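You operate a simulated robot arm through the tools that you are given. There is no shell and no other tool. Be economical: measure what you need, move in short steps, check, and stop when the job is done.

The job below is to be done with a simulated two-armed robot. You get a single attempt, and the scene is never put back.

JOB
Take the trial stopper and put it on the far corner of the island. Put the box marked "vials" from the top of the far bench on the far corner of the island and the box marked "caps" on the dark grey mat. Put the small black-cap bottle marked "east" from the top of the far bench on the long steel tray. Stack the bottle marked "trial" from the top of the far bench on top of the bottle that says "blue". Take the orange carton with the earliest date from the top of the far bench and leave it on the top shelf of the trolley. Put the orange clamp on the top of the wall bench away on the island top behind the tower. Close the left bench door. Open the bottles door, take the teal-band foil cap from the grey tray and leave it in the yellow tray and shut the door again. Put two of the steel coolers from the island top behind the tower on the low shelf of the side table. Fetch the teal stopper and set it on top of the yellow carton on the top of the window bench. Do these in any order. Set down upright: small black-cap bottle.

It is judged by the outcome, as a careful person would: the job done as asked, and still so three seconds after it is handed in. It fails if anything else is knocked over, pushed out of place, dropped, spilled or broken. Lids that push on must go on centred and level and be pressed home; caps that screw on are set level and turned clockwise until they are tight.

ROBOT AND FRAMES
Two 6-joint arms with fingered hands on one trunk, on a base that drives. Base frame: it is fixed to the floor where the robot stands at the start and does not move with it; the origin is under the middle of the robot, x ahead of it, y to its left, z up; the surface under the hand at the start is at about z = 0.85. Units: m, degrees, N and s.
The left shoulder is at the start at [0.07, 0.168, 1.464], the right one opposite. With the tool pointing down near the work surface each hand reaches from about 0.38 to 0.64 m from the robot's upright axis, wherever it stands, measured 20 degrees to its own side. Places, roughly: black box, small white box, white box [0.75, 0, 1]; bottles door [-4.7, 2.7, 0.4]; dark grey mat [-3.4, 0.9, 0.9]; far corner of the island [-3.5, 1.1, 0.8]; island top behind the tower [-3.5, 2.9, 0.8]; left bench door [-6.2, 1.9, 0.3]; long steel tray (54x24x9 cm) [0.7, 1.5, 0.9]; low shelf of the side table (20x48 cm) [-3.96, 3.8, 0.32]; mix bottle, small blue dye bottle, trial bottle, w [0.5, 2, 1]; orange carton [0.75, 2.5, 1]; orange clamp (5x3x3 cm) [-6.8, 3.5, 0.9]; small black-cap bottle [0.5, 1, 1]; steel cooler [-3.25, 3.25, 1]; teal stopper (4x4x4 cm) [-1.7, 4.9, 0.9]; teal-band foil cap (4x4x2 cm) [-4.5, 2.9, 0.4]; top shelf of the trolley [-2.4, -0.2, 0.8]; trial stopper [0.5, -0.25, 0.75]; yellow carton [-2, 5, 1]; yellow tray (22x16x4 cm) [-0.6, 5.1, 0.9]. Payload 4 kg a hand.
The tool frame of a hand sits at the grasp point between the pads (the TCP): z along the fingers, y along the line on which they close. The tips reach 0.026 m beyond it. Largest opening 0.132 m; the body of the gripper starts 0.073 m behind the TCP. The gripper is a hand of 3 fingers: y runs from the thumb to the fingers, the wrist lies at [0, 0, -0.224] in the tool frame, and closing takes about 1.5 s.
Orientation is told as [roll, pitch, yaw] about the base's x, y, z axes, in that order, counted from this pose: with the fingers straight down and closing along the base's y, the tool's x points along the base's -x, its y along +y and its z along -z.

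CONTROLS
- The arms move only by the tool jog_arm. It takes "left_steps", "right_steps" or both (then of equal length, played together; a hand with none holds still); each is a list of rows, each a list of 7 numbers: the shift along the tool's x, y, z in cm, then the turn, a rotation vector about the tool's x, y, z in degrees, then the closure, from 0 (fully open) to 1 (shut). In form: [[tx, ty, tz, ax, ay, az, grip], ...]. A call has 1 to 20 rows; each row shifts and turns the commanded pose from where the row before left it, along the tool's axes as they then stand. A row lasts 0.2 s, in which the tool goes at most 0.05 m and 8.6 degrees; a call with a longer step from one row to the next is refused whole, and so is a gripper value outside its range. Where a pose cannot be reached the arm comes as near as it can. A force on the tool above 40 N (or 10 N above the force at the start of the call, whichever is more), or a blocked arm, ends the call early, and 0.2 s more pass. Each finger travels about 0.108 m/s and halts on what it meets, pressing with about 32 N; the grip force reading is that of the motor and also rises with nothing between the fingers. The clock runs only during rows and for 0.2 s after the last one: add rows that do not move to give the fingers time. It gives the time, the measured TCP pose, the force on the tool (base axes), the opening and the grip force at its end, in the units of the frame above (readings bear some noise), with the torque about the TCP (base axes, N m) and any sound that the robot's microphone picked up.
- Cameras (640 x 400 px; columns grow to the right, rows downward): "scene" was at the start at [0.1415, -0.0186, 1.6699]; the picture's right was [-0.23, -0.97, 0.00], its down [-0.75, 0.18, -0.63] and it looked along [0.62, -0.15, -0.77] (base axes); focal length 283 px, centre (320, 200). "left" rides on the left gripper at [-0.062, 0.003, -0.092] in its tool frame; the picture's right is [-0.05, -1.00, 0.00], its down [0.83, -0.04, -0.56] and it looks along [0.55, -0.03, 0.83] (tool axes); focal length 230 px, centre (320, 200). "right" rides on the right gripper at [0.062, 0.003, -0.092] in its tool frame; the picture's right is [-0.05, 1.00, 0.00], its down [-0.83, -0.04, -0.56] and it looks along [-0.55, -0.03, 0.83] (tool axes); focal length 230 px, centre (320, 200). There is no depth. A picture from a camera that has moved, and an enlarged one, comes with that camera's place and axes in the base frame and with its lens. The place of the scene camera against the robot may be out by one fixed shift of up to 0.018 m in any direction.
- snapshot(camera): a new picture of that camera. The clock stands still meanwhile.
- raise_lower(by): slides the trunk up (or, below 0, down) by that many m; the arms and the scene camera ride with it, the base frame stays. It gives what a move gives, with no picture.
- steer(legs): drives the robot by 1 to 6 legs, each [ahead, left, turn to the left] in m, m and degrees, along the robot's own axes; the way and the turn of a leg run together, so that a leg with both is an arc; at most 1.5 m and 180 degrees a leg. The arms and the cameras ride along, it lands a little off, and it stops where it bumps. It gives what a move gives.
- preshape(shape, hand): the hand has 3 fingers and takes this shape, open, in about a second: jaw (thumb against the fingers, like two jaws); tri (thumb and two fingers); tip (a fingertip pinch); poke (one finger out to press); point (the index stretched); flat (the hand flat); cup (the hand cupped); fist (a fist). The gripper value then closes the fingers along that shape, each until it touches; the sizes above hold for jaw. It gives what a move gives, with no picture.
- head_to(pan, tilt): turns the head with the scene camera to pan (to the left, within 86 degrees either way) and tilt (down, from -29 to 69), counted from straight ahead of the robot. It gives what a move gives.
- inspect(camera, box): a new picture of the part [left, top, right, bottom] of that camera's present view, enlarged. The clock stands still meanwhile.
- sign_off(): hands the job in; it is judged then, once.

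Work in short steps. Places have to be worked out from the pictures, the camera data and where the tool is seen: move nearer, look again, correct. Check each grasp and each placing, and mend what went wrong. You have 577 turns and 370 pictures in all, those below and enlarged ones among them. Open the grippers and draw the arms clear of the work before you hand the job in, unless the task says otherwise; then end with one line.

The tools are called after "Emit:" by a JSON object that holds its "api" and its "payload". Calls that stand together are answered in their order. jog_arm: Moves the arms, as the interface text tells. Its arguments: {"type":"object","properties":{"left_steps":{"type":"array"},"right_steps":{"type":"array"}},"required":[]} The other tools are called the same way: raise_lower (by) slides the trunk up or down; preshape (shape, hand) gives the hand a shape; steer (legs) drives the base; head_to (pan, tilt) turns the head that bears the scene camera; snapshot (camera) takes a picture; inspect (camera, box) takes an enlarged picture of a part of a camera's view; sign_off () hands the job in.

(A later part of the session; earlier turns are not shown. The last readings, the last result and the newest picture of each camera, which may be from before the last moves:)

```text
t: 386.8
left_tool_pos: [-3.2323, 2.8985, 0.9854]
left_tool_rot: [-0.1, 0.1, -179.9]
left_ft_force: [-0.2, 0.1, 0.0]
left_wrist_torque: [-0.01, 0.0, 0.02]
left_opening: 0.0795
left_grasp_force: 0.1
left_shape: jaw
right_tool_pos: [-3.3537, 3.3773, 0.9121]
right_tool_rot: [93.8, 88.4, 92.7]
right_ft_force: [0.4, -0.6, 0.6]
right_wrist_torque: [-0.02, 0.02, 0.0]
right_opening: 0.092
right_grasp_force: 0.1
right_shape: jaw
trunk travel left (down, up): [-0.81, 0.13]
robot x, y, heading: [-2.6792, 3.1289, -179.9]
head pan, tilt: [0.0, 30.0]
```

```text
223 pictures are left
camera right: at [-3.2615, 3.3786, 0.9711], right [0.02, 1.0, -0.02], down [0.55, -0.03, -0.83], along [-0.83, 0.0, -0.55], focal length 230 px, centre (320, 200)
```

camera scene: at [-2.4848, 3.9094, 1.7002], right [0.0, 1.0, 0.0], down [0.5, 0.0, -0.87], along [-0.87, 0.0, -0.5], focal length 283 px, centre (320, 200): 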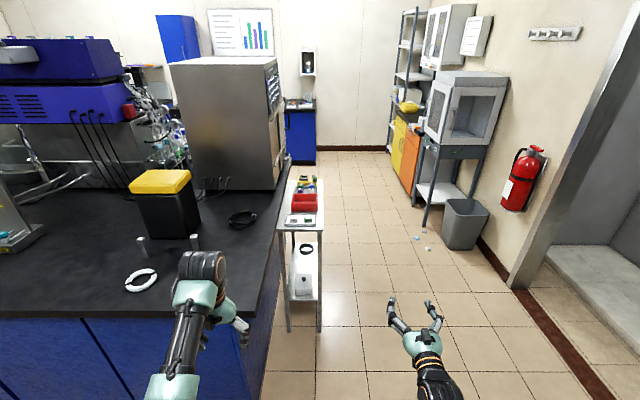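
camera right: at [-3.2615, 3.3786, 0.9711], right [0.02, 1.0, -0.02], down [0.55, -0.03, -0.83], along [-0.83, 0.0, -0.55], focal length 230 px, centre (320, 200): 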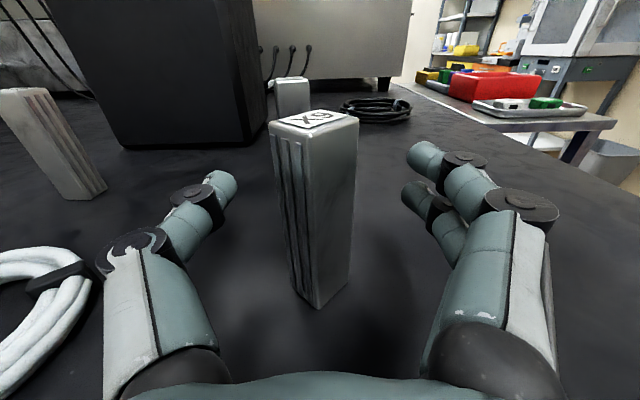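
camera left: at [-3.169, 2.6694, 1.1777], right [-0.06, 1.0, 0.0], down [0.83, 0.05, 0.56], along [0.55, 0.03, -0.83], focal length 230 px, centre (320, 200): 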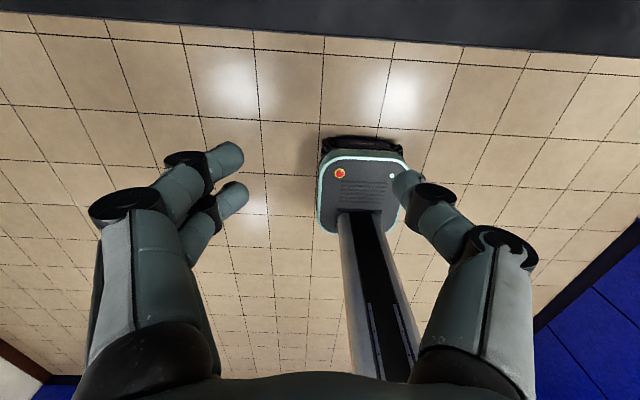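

Centred between the fingers now. Close.

Emit:
{"api": "jog_arm", "payload": {"right_steps": [[0, 0, 0, 0, 0, 0, 0.5], [0, 0, 0, 0, 0, 0, 0.7], [0, 0, 0, 0, 0, 0, 0.85], [0, 0, 0, 0, 0, 0, 0.95], [0, 0, 0, 0, 0, 0, 0.95]]}}

Emit:
{"api": "snapshot", "payload": {"camera": "right"}}

```text
t: 388.0
left_tool_pos: [-3.2334, 2.8982, 0.9852]
left_tool_rot: [0.0, 0.1, -180.0]
left_ft_force: [-0.3, 0.3, -0.6]
left_wrist_torque: [0.02, 0.03, -0.05]
left_opening: 0.0798
left_grasp_force: 0.0
left_shape: jaw
right_tool_pos: [-3.3538, 3.3774, 0.9111]
right_tool_rot: [92.4, 88.5, 91.4]
right_ft_force: [0.1, 0.6, -0.7]
right_wrist_torque: [0.0, 0.0, 0.01]
right_opening: 0.0076
right_grasp_force: 0.0
right_shape: jaw
trunk travel left (down, up): [-0.81, 0.13]
robot x, y, heading: [-2.6827, 3.1289, -180.3]
head pan, tilt: [0.0, 30.0]
```

```text
222 pictures are left
camera right: at [-3.2615, 3.3785, 0.971], right [0.02, 1.0, -0.02], down [0.55, -0.03, -0.83], along [-0.83, 0.0, -0.55], focal length 230 px, centre (320, 200)
```

right: 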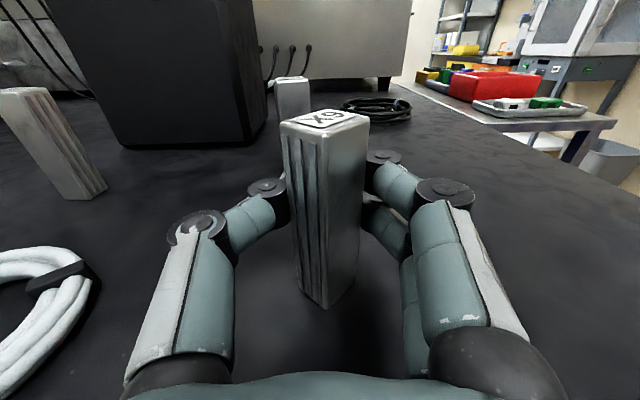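

The fingers are still closing just beyond it. Open, retreat 2 cm more, and close again.

Emit:
{"api": "jog_arm", "payload": {"right_steps": [[0, 0, 0, 0, 0, 0, 0.6], [0, 0, 0, 0, 0, 0, 0.3], [0, 0, 0, 0, 0, 0, 0.3], [0, 0, 0, 0, 0, 0, 0.3], [0, 0.2, -1, 0, 0, 0, 0.3], [0, 0.2, -1, 0, 0, 0, 0.3], [0, 0, 0, 0, 0, 0, 0.3]]}}

Emit:
{"api": "snapshot", "payload": {"camera": "right"}}

Emit:
{"api": "head_to", "payload": {"pan": -25, "tilt": 50}}

Emit:
{"api": "inspect", "payload": {"camera": "scene", "box": [240, 130, 400, 290]}}

```text
t: 389.6
left_tool_pos: [-3.2334, 2.8992, 0.9844]
left_tool_rot: [0.0, 0.2, -179.9]
left_ft_force: [0.0, -1.0, 0.0]
left_wrist_torque: [-0.02, 0.01, 0.02]
left_opening: 0.0795
left_grasp_force: 0.1
left_shape: jaw
right_tool_pos: [-3.3335, 3.3809, 0.911]
right_tool_rot: [91.0, 88.3, 90.2]
right_ft_force: [-0.6, 0.5, -0.3]
right_wrist_torque: [0.0, -0.02, 0.03]
right_opening: 0.0921
right_grasp_force: 0.1
right_shape: jaw
trunk travel left (down, up): [-0.81, 0.13]
robot x, y, heading: [-2.6796, 3.1286, -179.8]
head pan, tilt: [0.0, 30.0]
```

```text
221 pictures are left
camera right: at [-3.2414, 3.3818, 0.9707], right [0.02, 1.0, -0.02], down [0.55, -0.03, -0.83], along [-0.83, 0.0, -0.55], focal length 230 px, centre (320, 200)
```

right: 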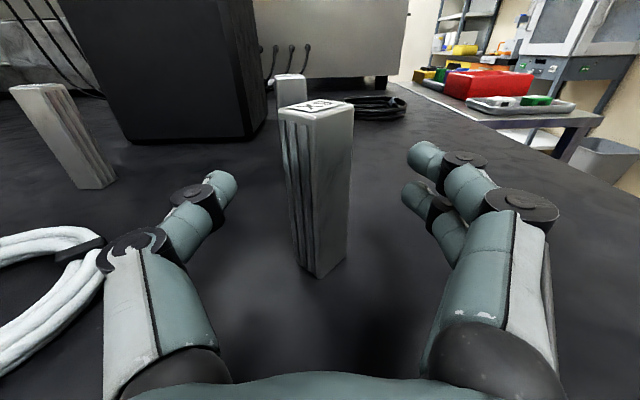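

```text
t: 390.5
left_tool_pos: [-3.2327, 2.8982, 0.9847]
left_tool_rot: [0.1, 0.0, -179.9]
left_ft_force: [0.0, 0.1, -0.8]
left_wrist_torque: [0.0, -0.03, 0.05]
left_opening: 0.0799
left_grasp_force: 0.1
left_shape: jaw
right_tool_pos: [-3.332, 3.3818, 0.911]
right_tool_rot: [92.4, 88.3, 91.5]
right_ft_force: [0.4, 0.4, -0.3]
right_wrist_torque: [-0.01, -0.01, -0.01]
right_opening: 0.0919
right_grasp_force: 0.2
right_shape: jaw
trunk travel left (down, up): [-0.81, 0.13]
robot x, y, heading: [-2.6807, 3.1276, -179.9]
head pan, tilt: [-25.0, 50.0]
```

```text
2.50 times, centred on (320, 210) of scene
camera zoom: at [-2.7836, 3.1603, 1.5707], right [0.42, 0.91, 0.0], down [0.69, -0.32, -0.64], along [-0.58, 0.27, -0.77], focal length 708 px, centre (320, 175)
```

zoom: 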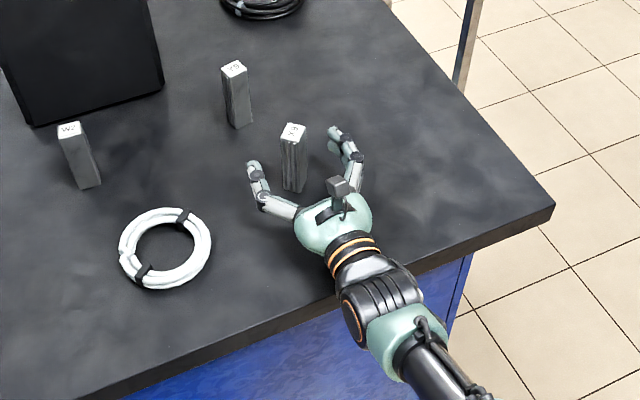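

Only the fingertip ends meet when closed (hollow behind), so the cooler must sit right at the tips. Advance 0.9 cm and close.

Emit:
{"api": "jog_arm", "payload": {"right_steps": [[0, -0.3, 0.9, 0, 0, 0, 0.3], [0, 0, 0, 0, 0, 0, 0.5], [0, 0, 0, 0, 0, 0, 0.7], [0, 0, 0, 0, 0, 0, 0.85], [0, 0, 0, 0, 0, 0, 0.95], [0, 0, 0, 0, 0, 0, 0.95]]}}

Emit:
{"api": "inspect", "payload": {"camera": "scene", "box": [240, 130, 400, 290]}}

```text
t: 391.9
left_tool_pos: [-3.2333, 2.8988, 0.985]
left_tool_rot: [0.0, 0.2, -179.8]
left_ft_force: [-0.1, 0.6, -0.3]
left_wrist_torque: [0.01, -0.01, 0.04]
left_opening: 0.0797
left_grasp_force: 0.1
left_shape: jaw
right_tool_pos: [-3.3424, 3.3788, 0.9112]
right_tool_rot: [95.5, 88.5, 94.4]
right_ft_force: [-1.7, 0.1, 3.2]
right_wrist_torque: [0.01, 0.0, 0.01]
right_opening: 0.0048
right_grasp_force: 31.9
right_shape: jaw
trunk travel left (down, up): [-0.81, 0.13]
robot x, y, heading: [-2.6813, 3.1289, -179.8]
head pan, tilt: [-25.0, 50.0]
```

```text
2.50 times, centred on (320, 210) of scene
camera zoom: at [-2.7835, 3.1602, 1.5707], right [0.42, 0.91, 0.0], down [0.69, -0.32, -0.64], along [-0.58, 0.27, -0.77], focal length 708 px, centre (320, 175)
```

zoom: 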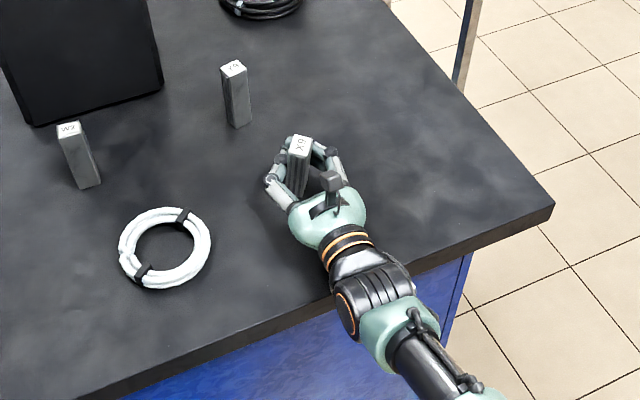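

The fingers have wrapped around it with 32 N; test by lifting 3 cm.

Emit:
{"api": "jog_arm", "payload": {"right_steps": [[1, 0, 0, 0, 0, 0, 1], [1, 0, 0, 0, 0, 0, 1], [1, 0, 0, 0, 0, 0, 1], [0, 0, 0, 0, 0, 0, 1]]}}

Emit:
{"api": "inspect", "payload": {"camera": "scene", "box": [240, 130, 400, 290]}}

Emit:
{"api": "snapshot", "payload": {"camera": "right"}}

```text
t: 392.9
left_tool_pos: [-3.2327, 2.8988, 0.9853]
left_tool_rot: [0.0, 0.1, -179.9]
left_ft_force: [0.3, 0.1, 0.8]
left_wrist_torque: [0.0, -0.02, 0.0]
left_opening: 0.0797
left_grasp_force: 0.1
left_shape: jaw
right_tool_pos: [-3.3432, 3.3752, 0.9406]
right_tool_rot: [91.7, 88.4, 90.6]
right_ft_force: [-0.2, -0.6, -1.5]
right_wrist_torque: [0.04, 0.01, -0.04]
right_opening: 0.0045
right_grasp_force: 32.0
right_shape: jaw
trunk travel left (down, up): [-0.81, 0.13]
robot x, y, heading: [-2.6794, 3.1308, -179.9]
head pan, tilt: [-25.0, 50.0]
```

```text
2.50 times, centred on (320, 210) of scene
camera zoom: at [-2.784, 3.1605, 1.5706], right [0.42, 0.91, 0.0], down [0.7, -0.32, -0.64], along [-0.58, 0.27, -0.77], focal length 708 px, centre (320, 175)
```

zoom: 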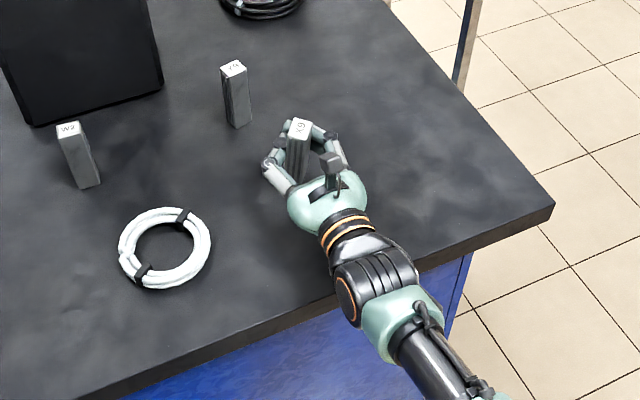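

```text
217 pictures are left
camera right: at [-3.2509, 3.3787, 1.0007], right [0.02, 1.0, -0.02], down [0.55, -0.03, -0.83], along [-0.83, 0.0, -0.55], focal length 230 px, centre (320, 200)
```

right: 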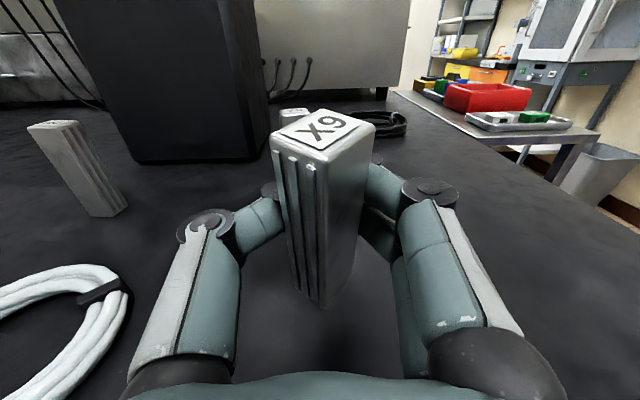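

It lifted cleanly. Back off and drive round to the aisle beside the side table, facing it.

Emit:
{"api": "steer", "payload": {"legs": [[-0.5, 0, 0], [0, -0.85, 0], [0, -0.8, 0], [1.35, 0, 0], [0, 0, 90]]}}

Emit:
{"api": "head_to", "payload": {"pan": -10, "tilt": 45}}

Emit:
{"api": "snapshot", "payload": {"camera": "scene"}}

Emit:
{"api": "snapshot", "payload": {"camera": "right"}}

```text
t: 402.9
left_tool_pos: [-2.744, 4.3062, 0.9838]
left_tool_rot: [-0.4, 0.0, 180.0]
left_ft_force: [0.5, -0.2, 0.7]
left_wrist_torque: [0.06, 0.0, 0.0]
left_opening: 0.0795
left_grasp_force: 0.1
left_shape: jaw
right_tool_pos: [-2.8531, 4.7851, 0.9419]
right_tool_rot: [91.1, 88.2, 90.1]
right_ft_force: [-0.4, -0.4, -0.1]
right_wrist_torque: [-0.03, 0.01, -0.03]
right_opening: 0.0013
right_grasp_force: 31.9
right_shape: jaw
trunk travel left (down, up): [-0.81, 0.13]
robot x, y, heading: [-2.1917, 4.5392, -180.0]
head pan, tilt: [-25.0, 50.0]
stopped in leg 3: the robot was blocked; the commanded pose is now the measured one
```

```text
t: 403.7
left_tool_pos: [-2.7445, 4.3097, 0.9844]
left_tool_rot: [-0.2, 0.1, 179.9]
left_ft_force: [-0.5, 0.6, 0.7]
left_wrist_torque: [0.01, -0.02, -0.01]
left_opening: 0.0795
left_grasp_force: 0.0
left_shape: jaw
right_tool_pos: [-2.8529, 4.7886, 0.9407]
right_tool_rot: [90.3, 88.4, 89.1]
right_ft_force: [-0.3, -0.5, 0.2]
right_wrist_torque: [0.02, 0.02, 0.0]
right_opening: 0.0016
right_grasp_force: 32.1
right_shape: jaw
trunk travel left (down, up): [-0.81, 0.13]
robot x, y, heading: [-2.1931, 4.5372, 179.9]
head pan, tilt: [-10.0, 45.0]
```

```text
216 pictures are left
camera scene: at [-2.3048, 4.5513, 1.5775], right [0.17, 0.98, 0.0], down [0.7, -0.12, -0.71], along [-0.7, 0.12, -0.71], focal length 283 px, centre (320, 200)
```

scene: 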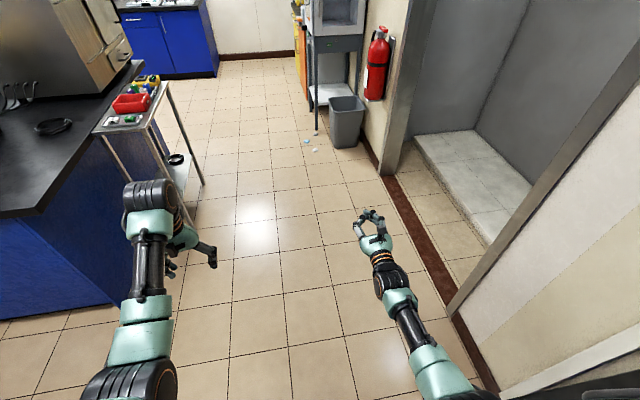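

```text
215 pictures are left
camera right: at [-2.7606, 4.7892, 1.0002], right [0.02, 1.0, -0.02], down [0.55, -0.03, -0.83], along [-0.83, 0.0, -0.55], focal length 230 px, centre (320, 200)
```

right: 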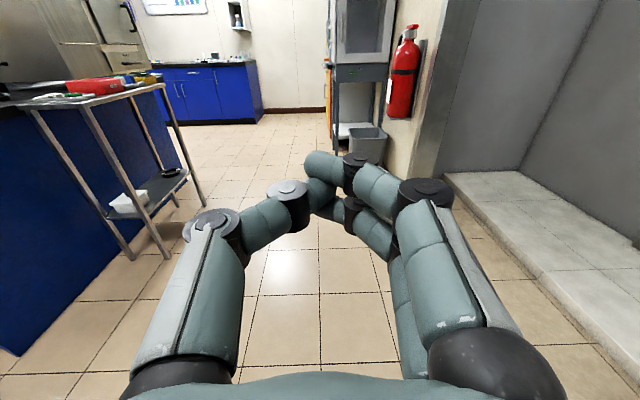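

The cooler is gone from the hand — it must have slipped. Look for it back toward the island.

Emit:
{"api": "head_to", "payload": {"pan": 50, "tilt": 45}}

Emit:
{"api": "snapshot", "payload": {"camera": "scene"}}

Emit:
{"api": "head_to", "payload": {"pan": 75, "tilt": 60}}

Emit:
{"api": "snapshot", "payload": {"camera": "scene"}}

```text
t: 405.0
left_tool_pos: [-2.7438, 4.3098, 0.9842]
left_tool_rot: [0.0, 0.1, 179.9]
left_ft_force: [0.4, 0.1, 0.0]
left_wrist_torque: [0.02, 0.02, 0.04]
left_opening: 0.0794
left_grasp_force: 0.0
left_shape: jaw
right_tool_pos: [-2.8526, 4.7883, 0.9393]
right_tool_rot: [90.4, 88.5, 89.3]
right_ft_force: [0.0, -0.1, 0.0]
right_wrist_torque: [0.01, 0.01, 0.02]
right_opening: 0.0017
right_grasp_force: 32.1
right_shape: jaw
trunk travel left (down, up): [-0.81, 0.13]
robot x, y, heading: [-2.1891, 4.5347, 179.9]
head pan, tilt: [50.0, 45.0]
```

```text
214 pictures are left
camera scene: at [-2.2769, 4.4751, 1.5776], right [-0.77, 0.64, 0.0], down [0.46, 0.54, -0.71], along [-0.45, -0.54, -0.71], focal length 283 px, centre (320, 200)
```

scene: 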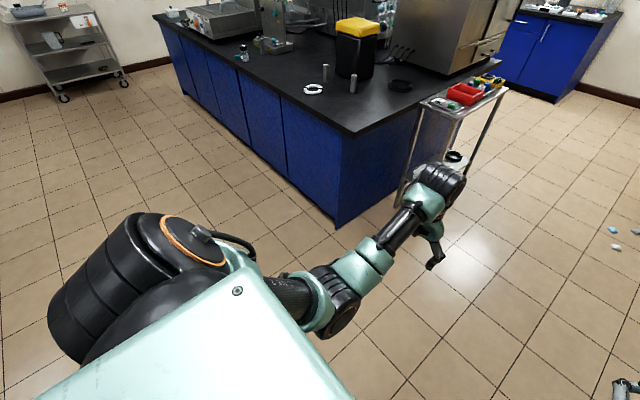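

```text
t: 405.9
left_tool_pos: [-2.744, 4.3096, 0.9847]
left_tool_rot: [-0.1, 0.2, 179.9]
left_ft_force: [0.7, 0.3, -0.2]
left_wrist_torque: [-0.03, -0.02, -0.03]
left_opening: 0.0794
left_grasp_force: 0.1
left_shape: jaw
right_tool_pos: [-2.8524, 4.7883, 0.9406]
right_tool_rot: [90.3, 88.4, 89.2]
right_ft_force: [0.1, -0.3, 0.1]
right_wrist_torque: [0.0, 0.02, -0.03]
right_opening: 0.0016
right_grasp_force: 32.1
right_shape: jaw
trunk travel left (down, up): [-0.81, 0.13]
robot x, y, heading: [-2.1894, 4.5391, 180.4]
head pan, tilt: [75.0, 60.0]
```

```text
213 pictures are left
camera scene: at [-2.2419, 4.4728, 1.5581], right [-0.97, 0.26, 0.0], down [0.22, 0.84, -0.5], along [-0.13, -0.48, -0.87], focal length 283 px, centre (320, 200)
```

scene: 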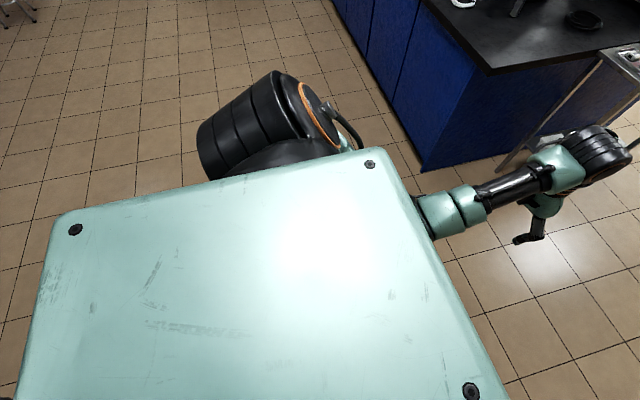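

Not on the island or the visible floor. Check with the left hand camera and other head angles.

Emit:
{"api": "snapshot", "payload": {"camera": "left"}}

Emit:
{"api": "head_to", "payload": {"pan": 25, "tilt": 62}}

Emit:
{"api": "snapshot", "payload": {"camera": "scene"}}

Emit:
{"api": "head_to", "payload": {"pan": -30, "tilt": 65}}

Emit:
{"api": "snapshot", "payload": {"camera": "scene"}}

```text
212 pictures are left
camera left: at [-2.807, 4.3054, 1.0775], right [-0.05, 1.0, 0.0], down [0.83, 0.04, 0.56], along [0.56, 0.03, -0.83], focal length 230 px, centre (320, 200)
```

left: 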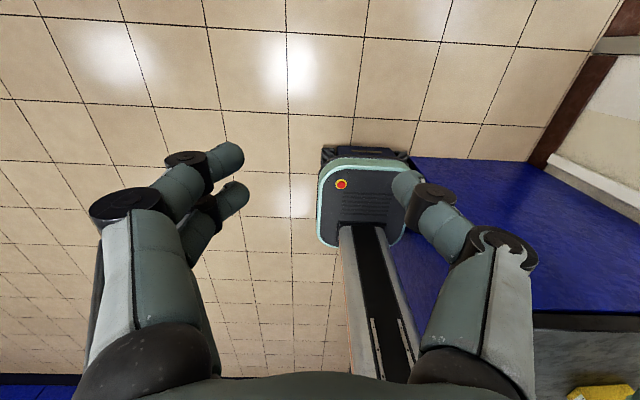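

```text
t: 407.1
left_tool_pos: [-2.7447, 4.3094, 0.9852]
left_tool_rot: [-0.1, 0.1, 180.0]
left_ft_force: [0.1, -0.5, 0.1]
left_wrist_torque: [0.0, -0.04, 0.03]
left_opening: 0.0792
left_grasp_force: 0.0
left_shape: jaw
right_tool_pos: [-2.8524, 4.788, 0.9403]
right_tool_rot: [90.4, 88.4, 89.3]
right_ft_force: [0.1, 0.4, -0.9]
right_wrist_torque: [0.01, 0.03, -0.03]
right_opening: 0.0017
right_grasp_force: 32.3
right_shape: jaw
trunk travel left (down, up): [-0.81, 0.13]
robot x, y, heading: [-2.1948, 4.536, 180.1]
head pan, tilt: [25.0, 62.0]
```

```text
211 pictures are left
camera scene: at [-2.2829, 4.5099, 1.5558], right [-0.42, 0.91, 0.0], down [0.8, 0.37, -0.47], along [-0.43, -0.2, -0.88], focal length 283 px, centre (320, 200)
```

scene: 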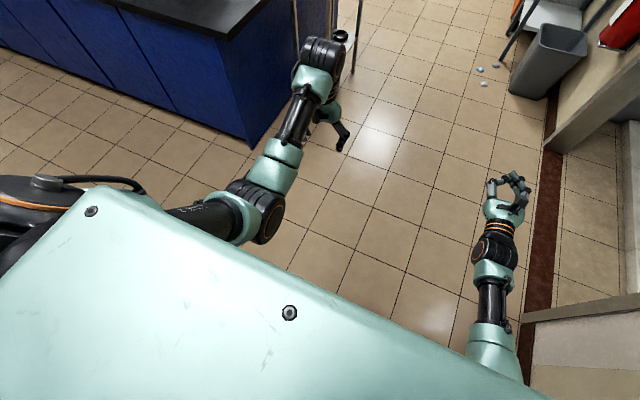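

```text
t: 408.3
left_tool_pos: [-2.7443, 4.3105, 0.9837]
left_tool_rot: [-0.1, 0.1, 179.8]
left_ft_force: [-0.9, -1.1, 0.2]
left_wrist_torque: [-0.01, 0.03, 0.02]
left_opening: 0.0793
left_grasp_force: 0.1
left_shape: jaw
right_tool_pos: [-2.853, 4.7881, 0.9397]
right_tool_rot: [90.4, 88.4, 89.3]
right_ft_force: [-0.4, -0.9, 1.0]
right_wrist_torque: [-0.01, 0.02, 0.01]
right_opening: 0.0018
right_grasp_force: 32.0
right_shape: jaw
trunk travel left (down, up): [-0.81, 0.13]
robot x, y, heading: [-2.1909, 4.5363, 180.1]
head pan, tilt: [-30.0, 65.0]
```

```text
210 pictures are left
camera scene: at [-2.2772, 4.5674, 1.5525], right [0.5, 0.87, 0.0], down [0.79, -0.45, -0.42], along [-0.37, 0.21, -0.91], focal length 283 px, centre (320, 200)
```

scene: 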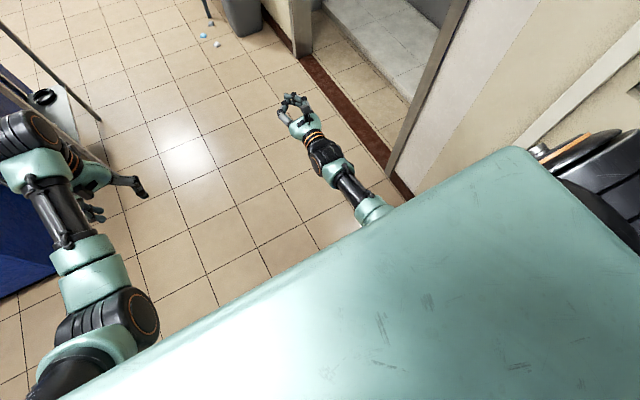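

Still hidden. Move back a little and look at the floor along the path.

Emit:
{"api": "steer", "payload": {"legs": [[-0.6, 0.5, 0]]}}

Emit:
{"api": "head_to", "payload": {"pan": 20, "tilt": 40}}

Emit:
{"api": "snapshot", "payload": {"camera": "scene"}}

```text
t: 412.5
left_tool_pos: [-2.1512, 3.8148, 0.9844]
left_tool_rot: [-0.2, 0.2, 179.7]
left_ft_force: [-1.3, 0.7, 0.9]
left_wrist_torque: [0.0, -0.01, 0.0]
left_opening: 0.0795
left_grasp_force: 0.1
left_shape: jaw
right_tool_pos: [-2.2564, 4.2936, 0.9404]
right_tool_rot: [89.8, 88.4, 88.5]
right_ft_force: [0.6, -0.5, -0.8]
right_wrist_torque: [-0.02, -0.05, 0.0]
right_opening: 0.0016
right_grasp_force: 32.3
right_shape: jaw
trunk travel left (down, up): [-0.81, 0.13]
robot x, y, heading: [-1.595, 4.0385, 179.7]
head pan, tilt: [-30.0, 65.0]
```

```text
t: 413.7
left_tool_pos: [-2.1504, 3.8133, 0.9851]
left_tool_rot: [-0.1, 0.2, 179.6]
left_ft_force: [0.5, -1.0, 1.2]
left_wrist_torque: [-0.03, -0.03, -0.03]
left_opening: 0.0797
left_grasp_force: 0.0
left_shape: jaw
right_tool_pos: [-2.2552, 4.293, 0.9401]
right_tool_rot: [90.8, 88.4, 89.4]
right_ft_force: [-0.6, 0.2, -0.5]
right_wrist_torque: [0.02, -0.03, 0.0]
right_opening: 0.0014
right_grasp_force: 32.2
right_shape: jaw
trunk travel left (down, up): [-0.81, 0.13]
robot x, y, heading: [-1.5934, 4.0384, 179.7]
head pan, tilt: [20.0, 40.0]
```

```text
209 pictures are left
camera scene: at [-1.7086, 4.0104, 1.5848], right [-0.34, 0.94, 0.0], down [0.61, 0.22, -0.77], along [-0.72, -0.26, -0.64], focal length 283 px, centre (320, 200)
```

scene: 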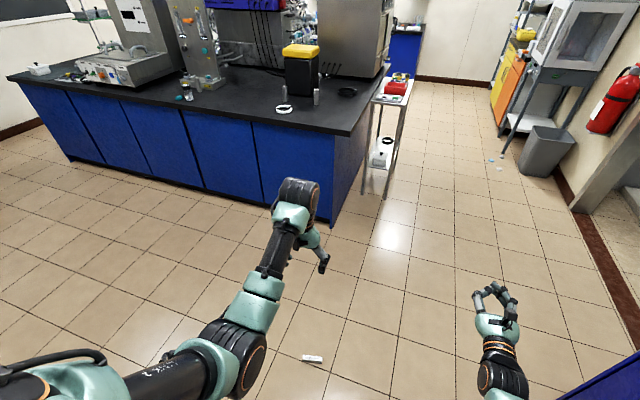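

Found: the cooler lies on the floor at about [-2.255, 3.775]. Turn the right hand to point down and position the robot to pick it up.

Emit:
{"api": "jog_arm", "payload": {"right_steps": [[0, 0, -2, 0, -8.4, 0, 0.4], [0, 0, -2, 0, -8.4, 0, 0.4], [0, 0, -2, 0, -8.4, 0, 0.4], [0, 0, -2, 0, -8.4, 0, 0.4], [0, 0, 0, 0, -8.4, 0, 0.4], [0, 0, 0, 0, -8.4, 0, 0.4], [0, 0, 0, 0, -8.4, 0, 0.4], [0, 0, 0, 0, -8.4, 0, 0.4], [0, 0, 0, 0, -8.4, 0, 0.4], [0, 0, 0, 0, -8.4, 0, 0.4], [0, 0, 0, 0, -4, 0, 0.4], [0, 0, 0, 0, 0, 0, 0.4]]}}

Emit:
{"api": "steer", "payload": {"legs": [[0.1, 0.5, 0]]}}

Emit:
{"api": "snapshot", "payload": {"camera": "right"}}

```text
t: 416.3
left_tool_pos: [-2.1492, 3.8146, 0.9844]
left_tool_rot: [0.0, 0.1, 179.6]
left_ft_force: [-0.5, 0.4, 0.9]
left_wrist_torque: [-0.02, -0.01, -0.01]
left_opening: 0.0794
left_grasp_force: 0.0
left_shape: jaw
right_tool_pos: [-2.1846, 4.2938, 0.9574]
right_tool_rot: [1.6, 2.0, -1.3]
right_ft_force: [-0.5, -0.1, 0.0]
right_wrist_torque: [-0.03, -0.02, -0.01]
right_opening: 0.0787
right_grasp_force: 0.0
right_shape: jaw
right hand out of reach, approached as far as the arm can: row 1
trunk travel left (down, up): [-0.81, 0.13]
robot x, y, heading: [-1.5976, 4.0402, 180.0]
head pan, tilt: [20.0, 40.0]
```

```text
t: 419.3
left_tool_pos: [-2.2508, 3.3132, 0.9846]
left_tool_rot: [-0.1, 0.1, 179.6]
left_ft_force: [0.1, 0.3, 1.1]
left_wrist_torque: [0.04, -0.02, 0.02]
left_opening: 0.0794
left_grasp_force: 0.0
left_shape: jaw
right_tool_pos: [-2.2854, 3.7933, 0.9563]
right_tool_rot: [1.5, 2.0, -1.4]
right_ft_force: [-0.7, 0.2, -0.6]
right_wrist_torque: [0.0, -0.02, -0.01]
right_opening: 0.0789
right_grasp_force: 0.0
right_shape: jaw
trunk travel left (down, up): [-0.81, 0.13]
robot x, y, heading: [-1.6942, 3.5336, 179.9]
head pan, tilt: [20.0, 40.0]
```

```text
208 pictures are left
camera right: at [-2.3439, 3.7966, 1.0499], right [0.08, 1.0, 0.03], down [0.85, -0.08, 0.52], along [0.52, -0.02, -0.85], focal length 230 px, centre (320, 200)
```

right: 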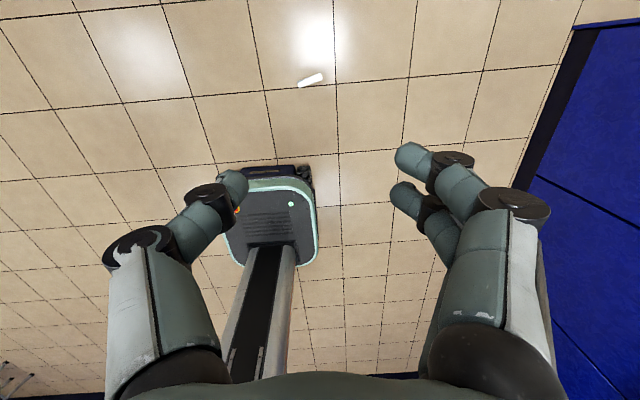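

Cooler centre ≈[-2.275, 3.777], axis ~18.6° off y. Rotate the hand to close across it and lower the trunk.

Emit:
{"api": "jog_arm", "payload": {"right_steps": [[0, 0, 0, 0, 0, -8.5, 0.4], [0, 0, 0, 0, 0, -8.5, 0.4], [0, 0, 0, 0, 0, -8.5, 0.4], [0, 0, 0, 0, 0, -8.5, 0.4], [0, 0, 0, 0, 0, -8.5, 0.4], [0, 0, 0, 0, 0, -8.5, 0.4], [0, 0, 0, 0, 0, -8.5, 0.4], [0, 0, 0, 0, 0, -8.5, 0.4], [0, 0, 0, 0, 0, -8.5, 0.4], [0, 0, 0, 0, 0, -8.5, 0.4], [0, 0, 0, 0, 0, -8.5, 0.4], [0, 0, 0, 0, 0, -8.5, 0.4], [0, 0, 0, 0, 0, -8, 0.4]]}}

Emit:
{"api": "raise_lower", "payload": {"by": -0.7}}

Emit:
{"api": "snapshot", "payload": {"camera": "right"}}

```text
t: 422.1
left_tool_pos: [-2.2509, 3.3132, 0.9849]
left_tool_rot: [-0.2, 0.1, 179.5]
left_ft_force: [-0.3, -0.6, -0.1]
left_wrist_torque: [-0.01, -0.03, -0.01]
left_opening: 0.0792
left_grasp_force: 0.1
left_shape: jaw
right_tool_pos: [-2.2851, 3.7914, 0.9576]
right_tool_rot: [1.3, -2.1, 108.7]
right_ft_force: [-0.2, 0.3, -0.5]
right_wrist_torque: [0.01, 0.04, 0.0]
right_opening: 0.0788
right_grasp_force: 0.1
right_shape: jaw
trunk travel left (down, up): [-0.81, 0.13]
robot x, y, heading: [-1.6946, 3.5356, 180.0]
head pan, tilt: [20.0, 40.0]
```

```text
refused: -0.7 is not a number from -0.4 to 0.4
```

```text
207 pictures are left
camera right: at [-2.2662, 3.7321, 1.0453], right [-0.96, -0.27, 0.03], down [-0.21, 0.78, 0.59], along [-0.18, 0.56, -0.81], focal length 230 px, centre (320, 200)
```

right: 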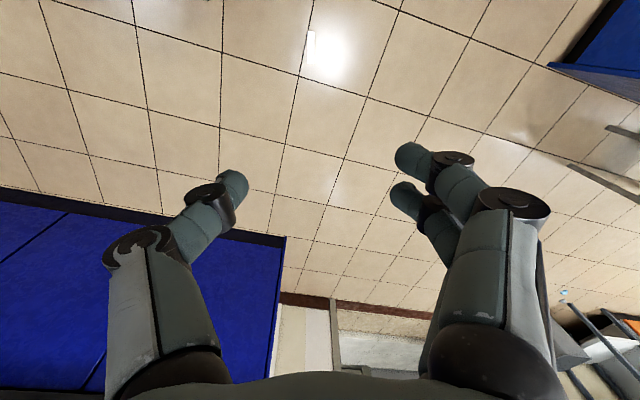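

Lower the trunk in two moves and level the hand.

Emit:
{"api": "raise_lower", "payload": {"by": -0.4}}

Emit:
{"api": "raise_lower", "payload": {"by": -0.32}}

Emit:
{"api": "jog_arm", "payload": {"right_steps": [[0, 0, 0, 1.7, 2.0, 0, 0.4], [0, 0, 0, 0, 0, 0, 0.4]]}}

Emit:
{"api": "snapshot", "payload": {"camera": "right"}}

```text
t: 425.9
left_tool_pos: [-2.2504, 3.3127, 0.585]
left_tool_rot: [0.0, 0.1, 179.6]
left_ft_force: [1.1, -0.4, -0.3]
left_wrist_torque: [0.01, 0.0, -0.02]
left_opening: 0.0794
left_grasp_force: 0.1
left_shape: jaw
right_tool_pos: [-2.2859, 3.7928, 0.5567]
right_tool_rot: [1.3, -2.2, 108.4]
right_ft_force: [0.3, 0.5, -0.5]
right_wrist_torque: [0.02, -0.02, -0.01]
right_opening: 0.079
right_grasp_force: 0.2
right_shape: jaw
trunk travel left (down, up): [-0.41, 0.53]
robot x, y, heading: [-1.6987, 3.5388, 179.5]
head pan, tilt: [20.0, 40.0]
```

```text
t: 429.1
left_tool_pos: [-2.2513, 3.313, 0.2651]
left_tool_rot: [0.0, 0.1, 179.7]
left_ft_force: [0.0, 0.3, 0.7]
left_wrist_torque: [0.03, 0.02, -0.03]
left_opening: 0.0795
left_grasp_force: 0.2
left_shape: jaw
right_tool_pos: [-2.2859, 3.7921, 0.238]
right_tool_rot: [1.3, -2.2, 108.6]
right_ft_force: [0.2, 0.3, 0.1]
right_wrist_torque: [0.0, 0.01, -0.01]
right_opening: 0.0787
right_grasp_force: 0.0
right_shape: jaw
trunk travel left (down, up): [-0.09, 0.85]
robot x, y, heading: [-1.6951, 3.5366, 180.0]
head pan, tilt: [20.0, 40.0]
```

```text
t: 429.7
left_tool_pos: [-2.2523, 3.3135, 0.2654]
left_tool_rot: [0.0, 0.1, 179.5]
left_ft_force: [0.2, -0.5, -0.6]
left_wrist_torque: [0.0, 0.01, -0.02]
left_opening: 0.0795
left_grasp_force: 0.1
left_shape: jaw
right_tool_pos: [-2.2855, 3.7933, 0.2363]
right_tool_rot: [-0.5, -0.2, 108.5]
right_ft_force: [0.5, -0.1, 0.8]
right_wrist_torque: [0.0, -0.01, -0.02]
right_opening: 0.0788
right_grasp_force: 0.1
right_shape: jaw
trunk travel left (down, up): [-0.09, 0.85]
robot x, y, heading: [-1.6951, 3.5378, 179.9]
head pan, tilt: [20.0, 40.0]
```

```text
206 pictures are left
camera right: at [-2.2697, 3.7344, 0.3273], right [-0.96, -0.27, -0.01], down [-0.23, 0.8, 0.56], along [-0.14, 0.54, -0.83], focal length 230 px, centre (320, 200)
```

right: 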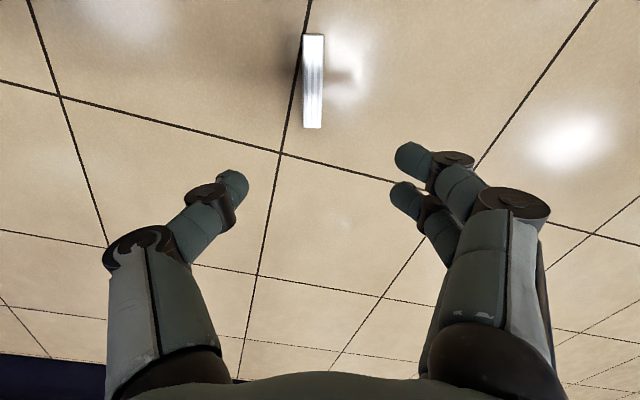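

Aligned along the hand. Centre over it, lower the trunk fully and descend.

Emit:
{"api": "raise_lower", "payload": {"by": -0.09}}

Emit:
{"api": "jog_arm", "payload": {"right_steps": [[2.6, -1, 0, 0, 0, 0, 0.4], [0, 0, 3, 0, 0, 0, 0.4], [0, 0, 3, 0, 0, 0, 0.4], [0, 0, 2, 0, 0, 0, 0.4], [0, 0, 0, 0, 0, 0, 0.4]]}}

Emit:
{"api": "snapshot", "payload": {"camera": "right"}}

```text
t: 430.9
left_tool_pos: [-2.2549, 3.3126, 0.1755]
left_tool_rot: [0.0, -0.3, 179.7]
left_ft_force: [-1.0, 0.5, -0.4]
left_wrist_torque: [0.0, 0.0, -0.01]
left_opening: 0.0794
left_grasp_force: 0.0
left_shape: jaw
right_tool_pos: [-2.2859, 3.7921, 0.1455]
right_tool_rot: [-0.5, -0.1, 108.5]
right_ft_force: [0.6, 0.5, -0.8]
right_wrist_torque: [0.01, 0.0, 0.0]
right_opening: 0.0786
right_grasp_force: 0.1
right_shape: jaw
trunk travel left (down, up): [0.0, 0.94]
robot x, y, heading: [-1.6993, 3.5348, 179.7]
head pan, tilt: [20.0, 40.0]
```

```text
t: 432.1
left_tool_pos: [-2.2537, 3.3122, 0.1765]
left_tool_rot: [0.0, -0.2, 179.6]
left_ft_force: [-0.5, 0.1, 0.4]
left_wrist_torque: [-0.01, 0.01, 0.0]
left_opening: 0.0796
left_grasp_force: 0.1
left_shape: jaw
right_tool_pos: [-2.269, 3.773, 0.0664]
right_tool_rot: [-0.3, -0.2, 108.5]
right_ft_force: [0.4, -0.4, -1.0]
right_wrist_torque: [0.02, 0.04, 0.05]
right_opening: 0.0789
right_grasp_force: 0.0
right_shape: jaw
trunk travel left (down, up): [0.0, 0.94]
robot x, y, heading: [-1.6985, 3.5403, 179.8]
head pan, tilt: [20.0, 40.0]
```

```text
205 pictures are left
camera right: at [-2.2529, 3.7135, 0.1567], right [-0.96, -0.27, -0.01], down [-0.23, 0.8, 0.56], along [-0.14, 0.54, -0.83], focal length 230 px, centre (320, 200)
```

right: 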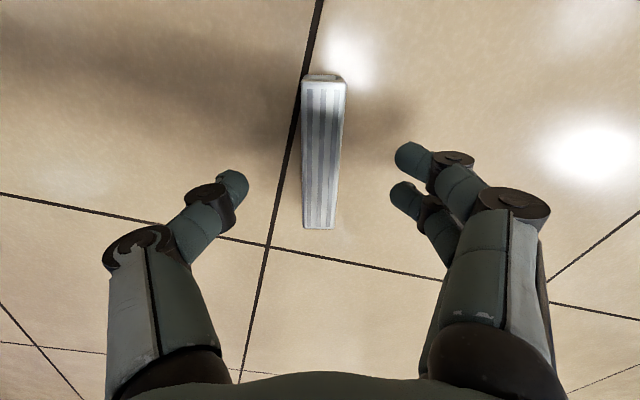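

Centred. Descend to the floor level and close.

Emit:
{"api": "jog_arm", "payload": {"right_steps": [[0.3, 0, 1.5, 0, 0, 0, 0.4], [0, 0, 1, 0, 0, 0, 0.4], [0, 0, 0.8, 0, 0, 0, 0.4], [0, 0, 0, 0, 0, 0, 0.7], [0, 0, 0, 0, 0, 0, 0.9], [0, 0, 0, 0, 0, 0, 0.95], [0, 0, 0, 0, 0, 0, 0.95], [0, 0, 0, 0, 0, 0, 0.95]]}}

Emit:
{"api": "jog_arm", "payload": {"right_steps": [[0, 0, -2, 0, 0, 0, 1], [0, 0, -3, 0, 0, 0, 1], [0, 0, 0, 0, 0, 0, 1]]}}

Emit:
{"api": "snapshot", "payload": {"camera": "right"}}

```text
t: 433.9
left_tool_pos: [-2.2547, 3.312, 0.177]
left_tool_rot: [-0.1, -0.1, 179.6]
left_ft_force: [-0.3, -0.3, 0.5]
left_wrist_torque: [0.0, 0.01, -0.04]
left_opening: 0.0791
left_grasp_force: 0.0
left_shape: jaw
right_tool_pos: [-2.2664, 3.7681, 0.0323]
right_tool_rot: [-0.6, -0.1, 108.6]
right_ft_force: [0.2, 0.6, 0.6]
right_wrist_torque: [-0.01, -0.01, 0.01]
right_opening: 0.0185
right_grasp_force: 32.3
right_shape: jaw
trunk travel left (down, up): [0.0, 0.94]
robot x, y, heading: [-1.6997, 3.5408, 179.6]
head pan, tilt: [20.0, 40.0]
```

```text
t: 434.7
left_tool_pos: [-2.2542, 3.3124, 0.1761]
left_tool_rot: [-0.1, -0.1, 179.6]
left_ft_force: [-0.3, 0.6, -0.5]
left_wrist_torque: [0.02, -0.01, 0.02]
left_opening: 0.0795
left_grasp_force: 0.1
left_shape: jaw
right_tool_pos: [-2.2697, 3.7687, 0.084]
right_tool_rot: [-0.3, -0.2, 108.5]
right_ft_force: [0.1, 0.4, -1.7]
right_wrist_torque: [0.0, 0.0, 0.0]
right_opening: 0.0183
right_grasp_force: 31.8
right_shape: jaw
trunk travel left (down, up): [0.0, 0.94]
robot x, y, heading: [-1.6988, 3.5357, 179.5]
head pan, tilt: [20.0, 40.0]
```

```text
204 pictures are left
camera right: at [-2.2526, 3.7107, 0.1748], right [-0.96, -0.27, -0.01], down [-0.22, 0.8, 0.56], along [-0.15, 0.54, -0.83], focal length 230 px, centre (320, 200)
```

right: 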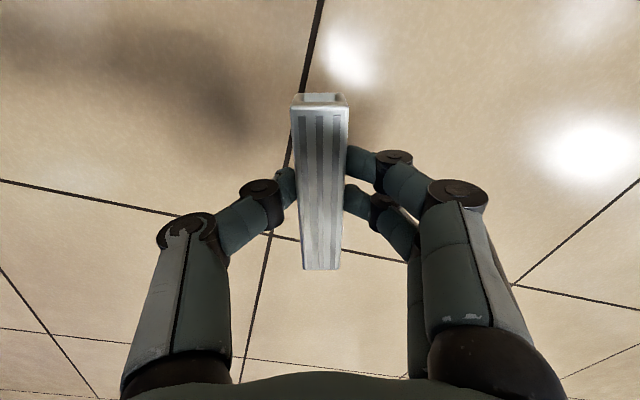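

Firmly held now (1.8 cm, 1.7 N). Raise the trunk, and drive round to the aisle facing the side table, keeping clear.

Emit:
{"api": "raise_lower", "payload": {"by": 0.36}}

Emit:
{"api": "steer", "payload": {"legs": [[0, -0.75, 0], [1.0, 0, 0], [0.9, -0.6, 0], [0, 0, 90]]}}

Emit:
{"api": "head_to", "payload": {"pan": -10, "tilt": 40}}

Emit:
{"api": "snapshot", "payload": {"camera": "scene"}}

```text
t: 438.2
left_tool_pos: [-2.2523, 3.3121, 0.537]
left_tool_rot: [-0.2, 0.1, 179.7]
left_ft_force: [-0.2, 0.6, 0.1]
left_wrist_torque: [0.0, 0.0, -0.03]
left_opening: 0.0794
left_grasp_force: 0.0
left_shape: jaw
right_tool_pos: [-2.2673, 3.7684, 0.4428]
right_tool_rot: [-0.3, -0.1, 108.6]
right_ft_force: [0.2, 0.2, -1.6]
right_wrist_torque: [-0.03, -0.03, 0.0]
right_opening: 0.0185
right_grasp_force: 31.7
right_shape: jaw
trunk travel left (down, up): [-0.36, 0.58]
robot x, y, heading: [-1.6964, 3.5349, 179.6]
head pan, tilt: [20.0, 40.0]
```

```text
t: 456.0
left_tool_pos: [-3.3696, 4.359, 0.534]
left_tool_rot: [-0.1, 0.2, -91.9]
left_ft_force: [-0.2, 0.6, 0.0]
left_wrist_torque: [-0.02, 0.04, -0.05]
left_opening: 0.0797
left_grasp_force: 0.0
left_shape: jaw
right_tool_pos: [-3.826, 4.3551, 0.4436]
right_tool_rot: [-0.3, -0.1, -162.9]
right_ft_force: [0.5, 0.2, -1.3]
right_wrist_torque: [0.01, -0.05, 0.03]
right_opening: 0.0179
right_grasp_force: 31.4
right_shape: jaw
trunk travel left (down, up): [-0.36, 0.58]
robot x, y, heading: [-3.5797, 4.9158, -91.8]
head pan, tilt: [20.0, 40.0]
```

```text
t: 457.0
left_tool_pos: [-3.3709, 4.3592, 0.5356]
left_tool_rot: [-0.2, 0.1, -92.0]
left_ft_force: [0.6, -0.4, -0.3]
left_wrist_torque: [-0.01, -0.03, -0.03]
left_opening: 0.0793
left_grasp_force: 0.2
left_shape: jaw
right_tool_pos: [-3.8243, 4.355, 0.4437]
right_tool_rot: [-0.5, -0.2, -162.8]
right_ft_force: [0.5, -0.5, -0.8]
right_wrist_torque: [0.0, -0.05, -0.02]
right_opening: 0.0182
right_grasp_force: 32.4
right_shape: jaw
trunk travel left (down, up): [-0.36, 0.58]
robot x, y, heading: [-3.582, 4.9196, -91.8]
head pan, tilt: [-10.0, 40.0]
```

```text
203 pictures are left
camera scene: at [-3.5826, 4.7848, 1.1348], right [-0.98, 0.2, 0.0], down [0.13, 0.63, -0.77], along [-0.16, -0.75, -0.64], focal length 283 px, centre (320, 200)
```

scene: 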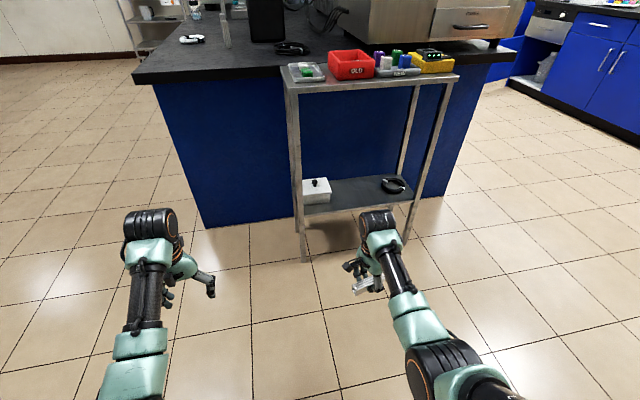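

Free space in the middle of the shelf, x -4.07..-3.85. Roll and tilt the hand so it points forward with the cooler upright.

Emit:
{"api": "jog_arm", "payload": {"right_steps": [[0, 0, 0, 0, 0, 8.4, 1], [0, 0, 0, 0, 0, 8.4, 1], [0, 0, 0, 0, 0, 8.4, 1], [0, 0, 0, 0, 0, 8.4, 1], [0, 0, 0, 0, 0, 8.4, 1], [0, 0, 0, 0, 0, 8.4, 1], [0, 0, 0, 0, 0, 8.4, 1], [0, 0, 0, 0, 0, 8.4, 1], [0, 0, 0, 0, 0, 8.4, 1], [0, 0, 0, 0, 0, 8.4, 1], [0, 0, 0, 0, 0, 8.4, 1], [0, 0, 0, 0, 0, 8.4, 1], [0, 0, 0, 0, 0, 8.4, 1]]}}

Emit:
{"api": "jog_arm", "payload": {"right_steps": [[0, 0, 0, 0, 8.4, 0, 1], [0, 0, 0, 0, 8.4, 0, 1], [0, 0, 0, 0, 8.4, 0, 1], [0, 0, 0, 0, 8.4, 0, 1], [0, 0, 0, 0, 8.4, 0, 1], [0, 0, 0, 0, 8.4, 0, 1], [0, 0, 0, 0, 8.4, 0, 1], [0, 0, 0, 0, 8.4, 0, 1], [0, 0, 0, 0, 8.4, 0, 1], [0, 0, 0, 0, 8.4, 0, 1], [0, 0, 0, 0, 6, 0, 1], [0, 0, 0, 0, 0, 0, 1]]}}

Emit:
{"api": "snapshot", "payload": {"camera": "right"}}

Emit:
{"api": "snapshot", "payload": {"camera": "scene"}}

```text
t: 459.8
left_tool_pos: [-3.3701, 4.3594, 0.5351]
left_tool_rot: [-0.1, 0.2, -92.0]
left_ft_force: [0.5, 0.2, 0.1]
left_wrist_torque: [0.02, 0.0, -0.02]
left_opening: 0.0795
left_grasp_force: 0.0
left_shape: jaw
right_tool_pos: [-3.8258, 4.3555, 0.4431]
right_tool_rot: [0.3, -0.2, 87.8]
right_ft_force: [-0.3, 0.1, -1.6]
right_wrist_torque: [-0.01, 0.04, 0.02]
right_opening: 0.0181
right_grasp_force: 31.9
right_shape: jaw
trunk travel left (down, up): [-0.36, 0.58]
robot x, y, heading: [-3.5853, 4.9178, -92.0]
head pan, tilt: [-10.0, 40.0]
```

```text
t: 462.4
left_tool_pos: [-3.3694, 4.3583, 0.535]
left_tool_rot: [0.0, 0.1, -91.9]
left_ft_force: [-0.3, -0.2, -0.4]
left_wrist_torque: [0.01, 0.04, -0.01]
left_opening: 0.0794
left_grasp_force: 0.1
left_shape: jaw
right_tool_pos: [-3.8256, 4.3559, 0.4439]
right_tool_rot: [54.6, 89.6, 142.4]
right_ft_force: [0.2, -0.7, -1.7]
right_wrist_torque: [0.03, -0.01, 0.03]
right_opening: 0.0182
right_grasp_force: 31.8
right_shape: jaw
trunk travel left (down, up): [-0.36, 0.58]
robot x, y, heading: [-3.5817, 4.9218, -91.9]
head pan, tilt: [-10.0, 40.0]
```

```text
202 pictures are left
camera right: at [-3.8254, 4.4491, 0.5038], right [-1.0, 0.04, -0.05], down [0.06, 0.56, -0.83], along [-0.01, -0.83, -0.56], focal length 230 px, centre (320, 200)
```

right: 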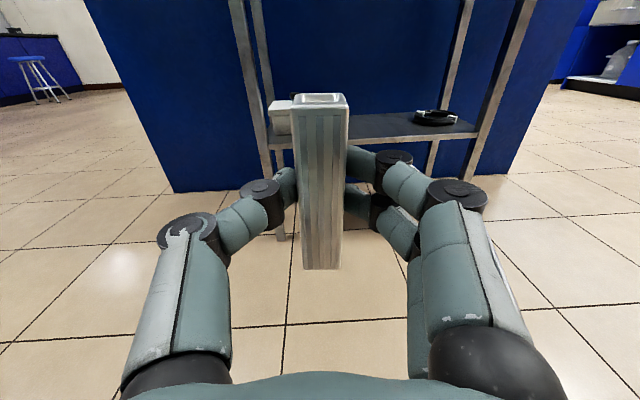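

```text
201 pictures are left
camera scene: at [-3.5826, 4.7849, 1.1348], right [-0.98, 0.2, 0.0], down [0.13, 0.63, -0.77], along [-0.16, -0.75, -0.64], focal length 283 px, centre (320, 200)
```

scene: 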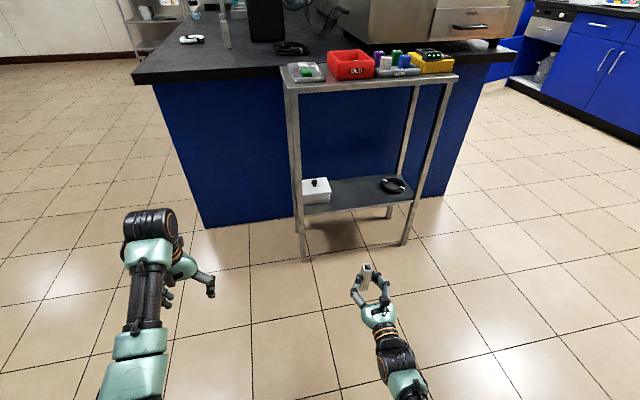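

Upright in the hand. Drive in so the cooler comes over the free middle of the shelf (first most of the way).

Emit:
{"api": "steer", "payload": {"legs": [[0, -0.125, 1.9], [0.4, 0, 0]]}}

Emit:
{"api": "snapshot", "payload": {"camera": "right"}}

```text
t: 465.7
left_tool_pos: [-3.475, 3.9705, 0.5334]
left_tool_rot: [-0.1, 0.0, -90.0]
left_ft_force: [0.5, -0.9, -0.7]
left_wrist_torque: [-0.02, 0.0, -0.01]
left_opening: 0.0798
left_grasp_force: 0.1
left_shape: jaw
right_tool_pos: [-3.9305, 3.9531, 0.4433]
right_tool_rot: [43.3, 89.5, 133.0]
right_ft_force: [0.0, -0.1, -0.8]
right_wrist_torque: [-0.01, 0.0, 0.0]
right_opening: 0.018
right_grasp_force: 32.2
right_shape: jaw
trunk travel left (down, up): [-0.36, 0.58]
robot x, y, heading: [-3.7004, 4.5242, -89.8]
head pan, tilt: [-10.0, 40.0]
```

```text
200 pictures are left
camera right: at [-3.9326, 4.0461, 0.5036], right [-1.0, 0.0, -0.05], down [0.04, 0.56, -0.83], along [0.02, -0.83, -0.56], focal length 230 px, centre (320, 200)
```

right: 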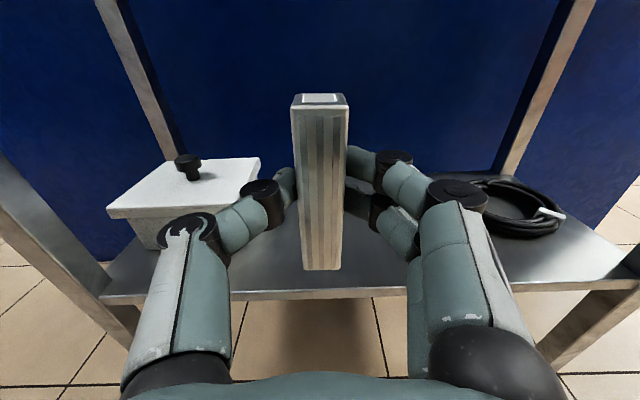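

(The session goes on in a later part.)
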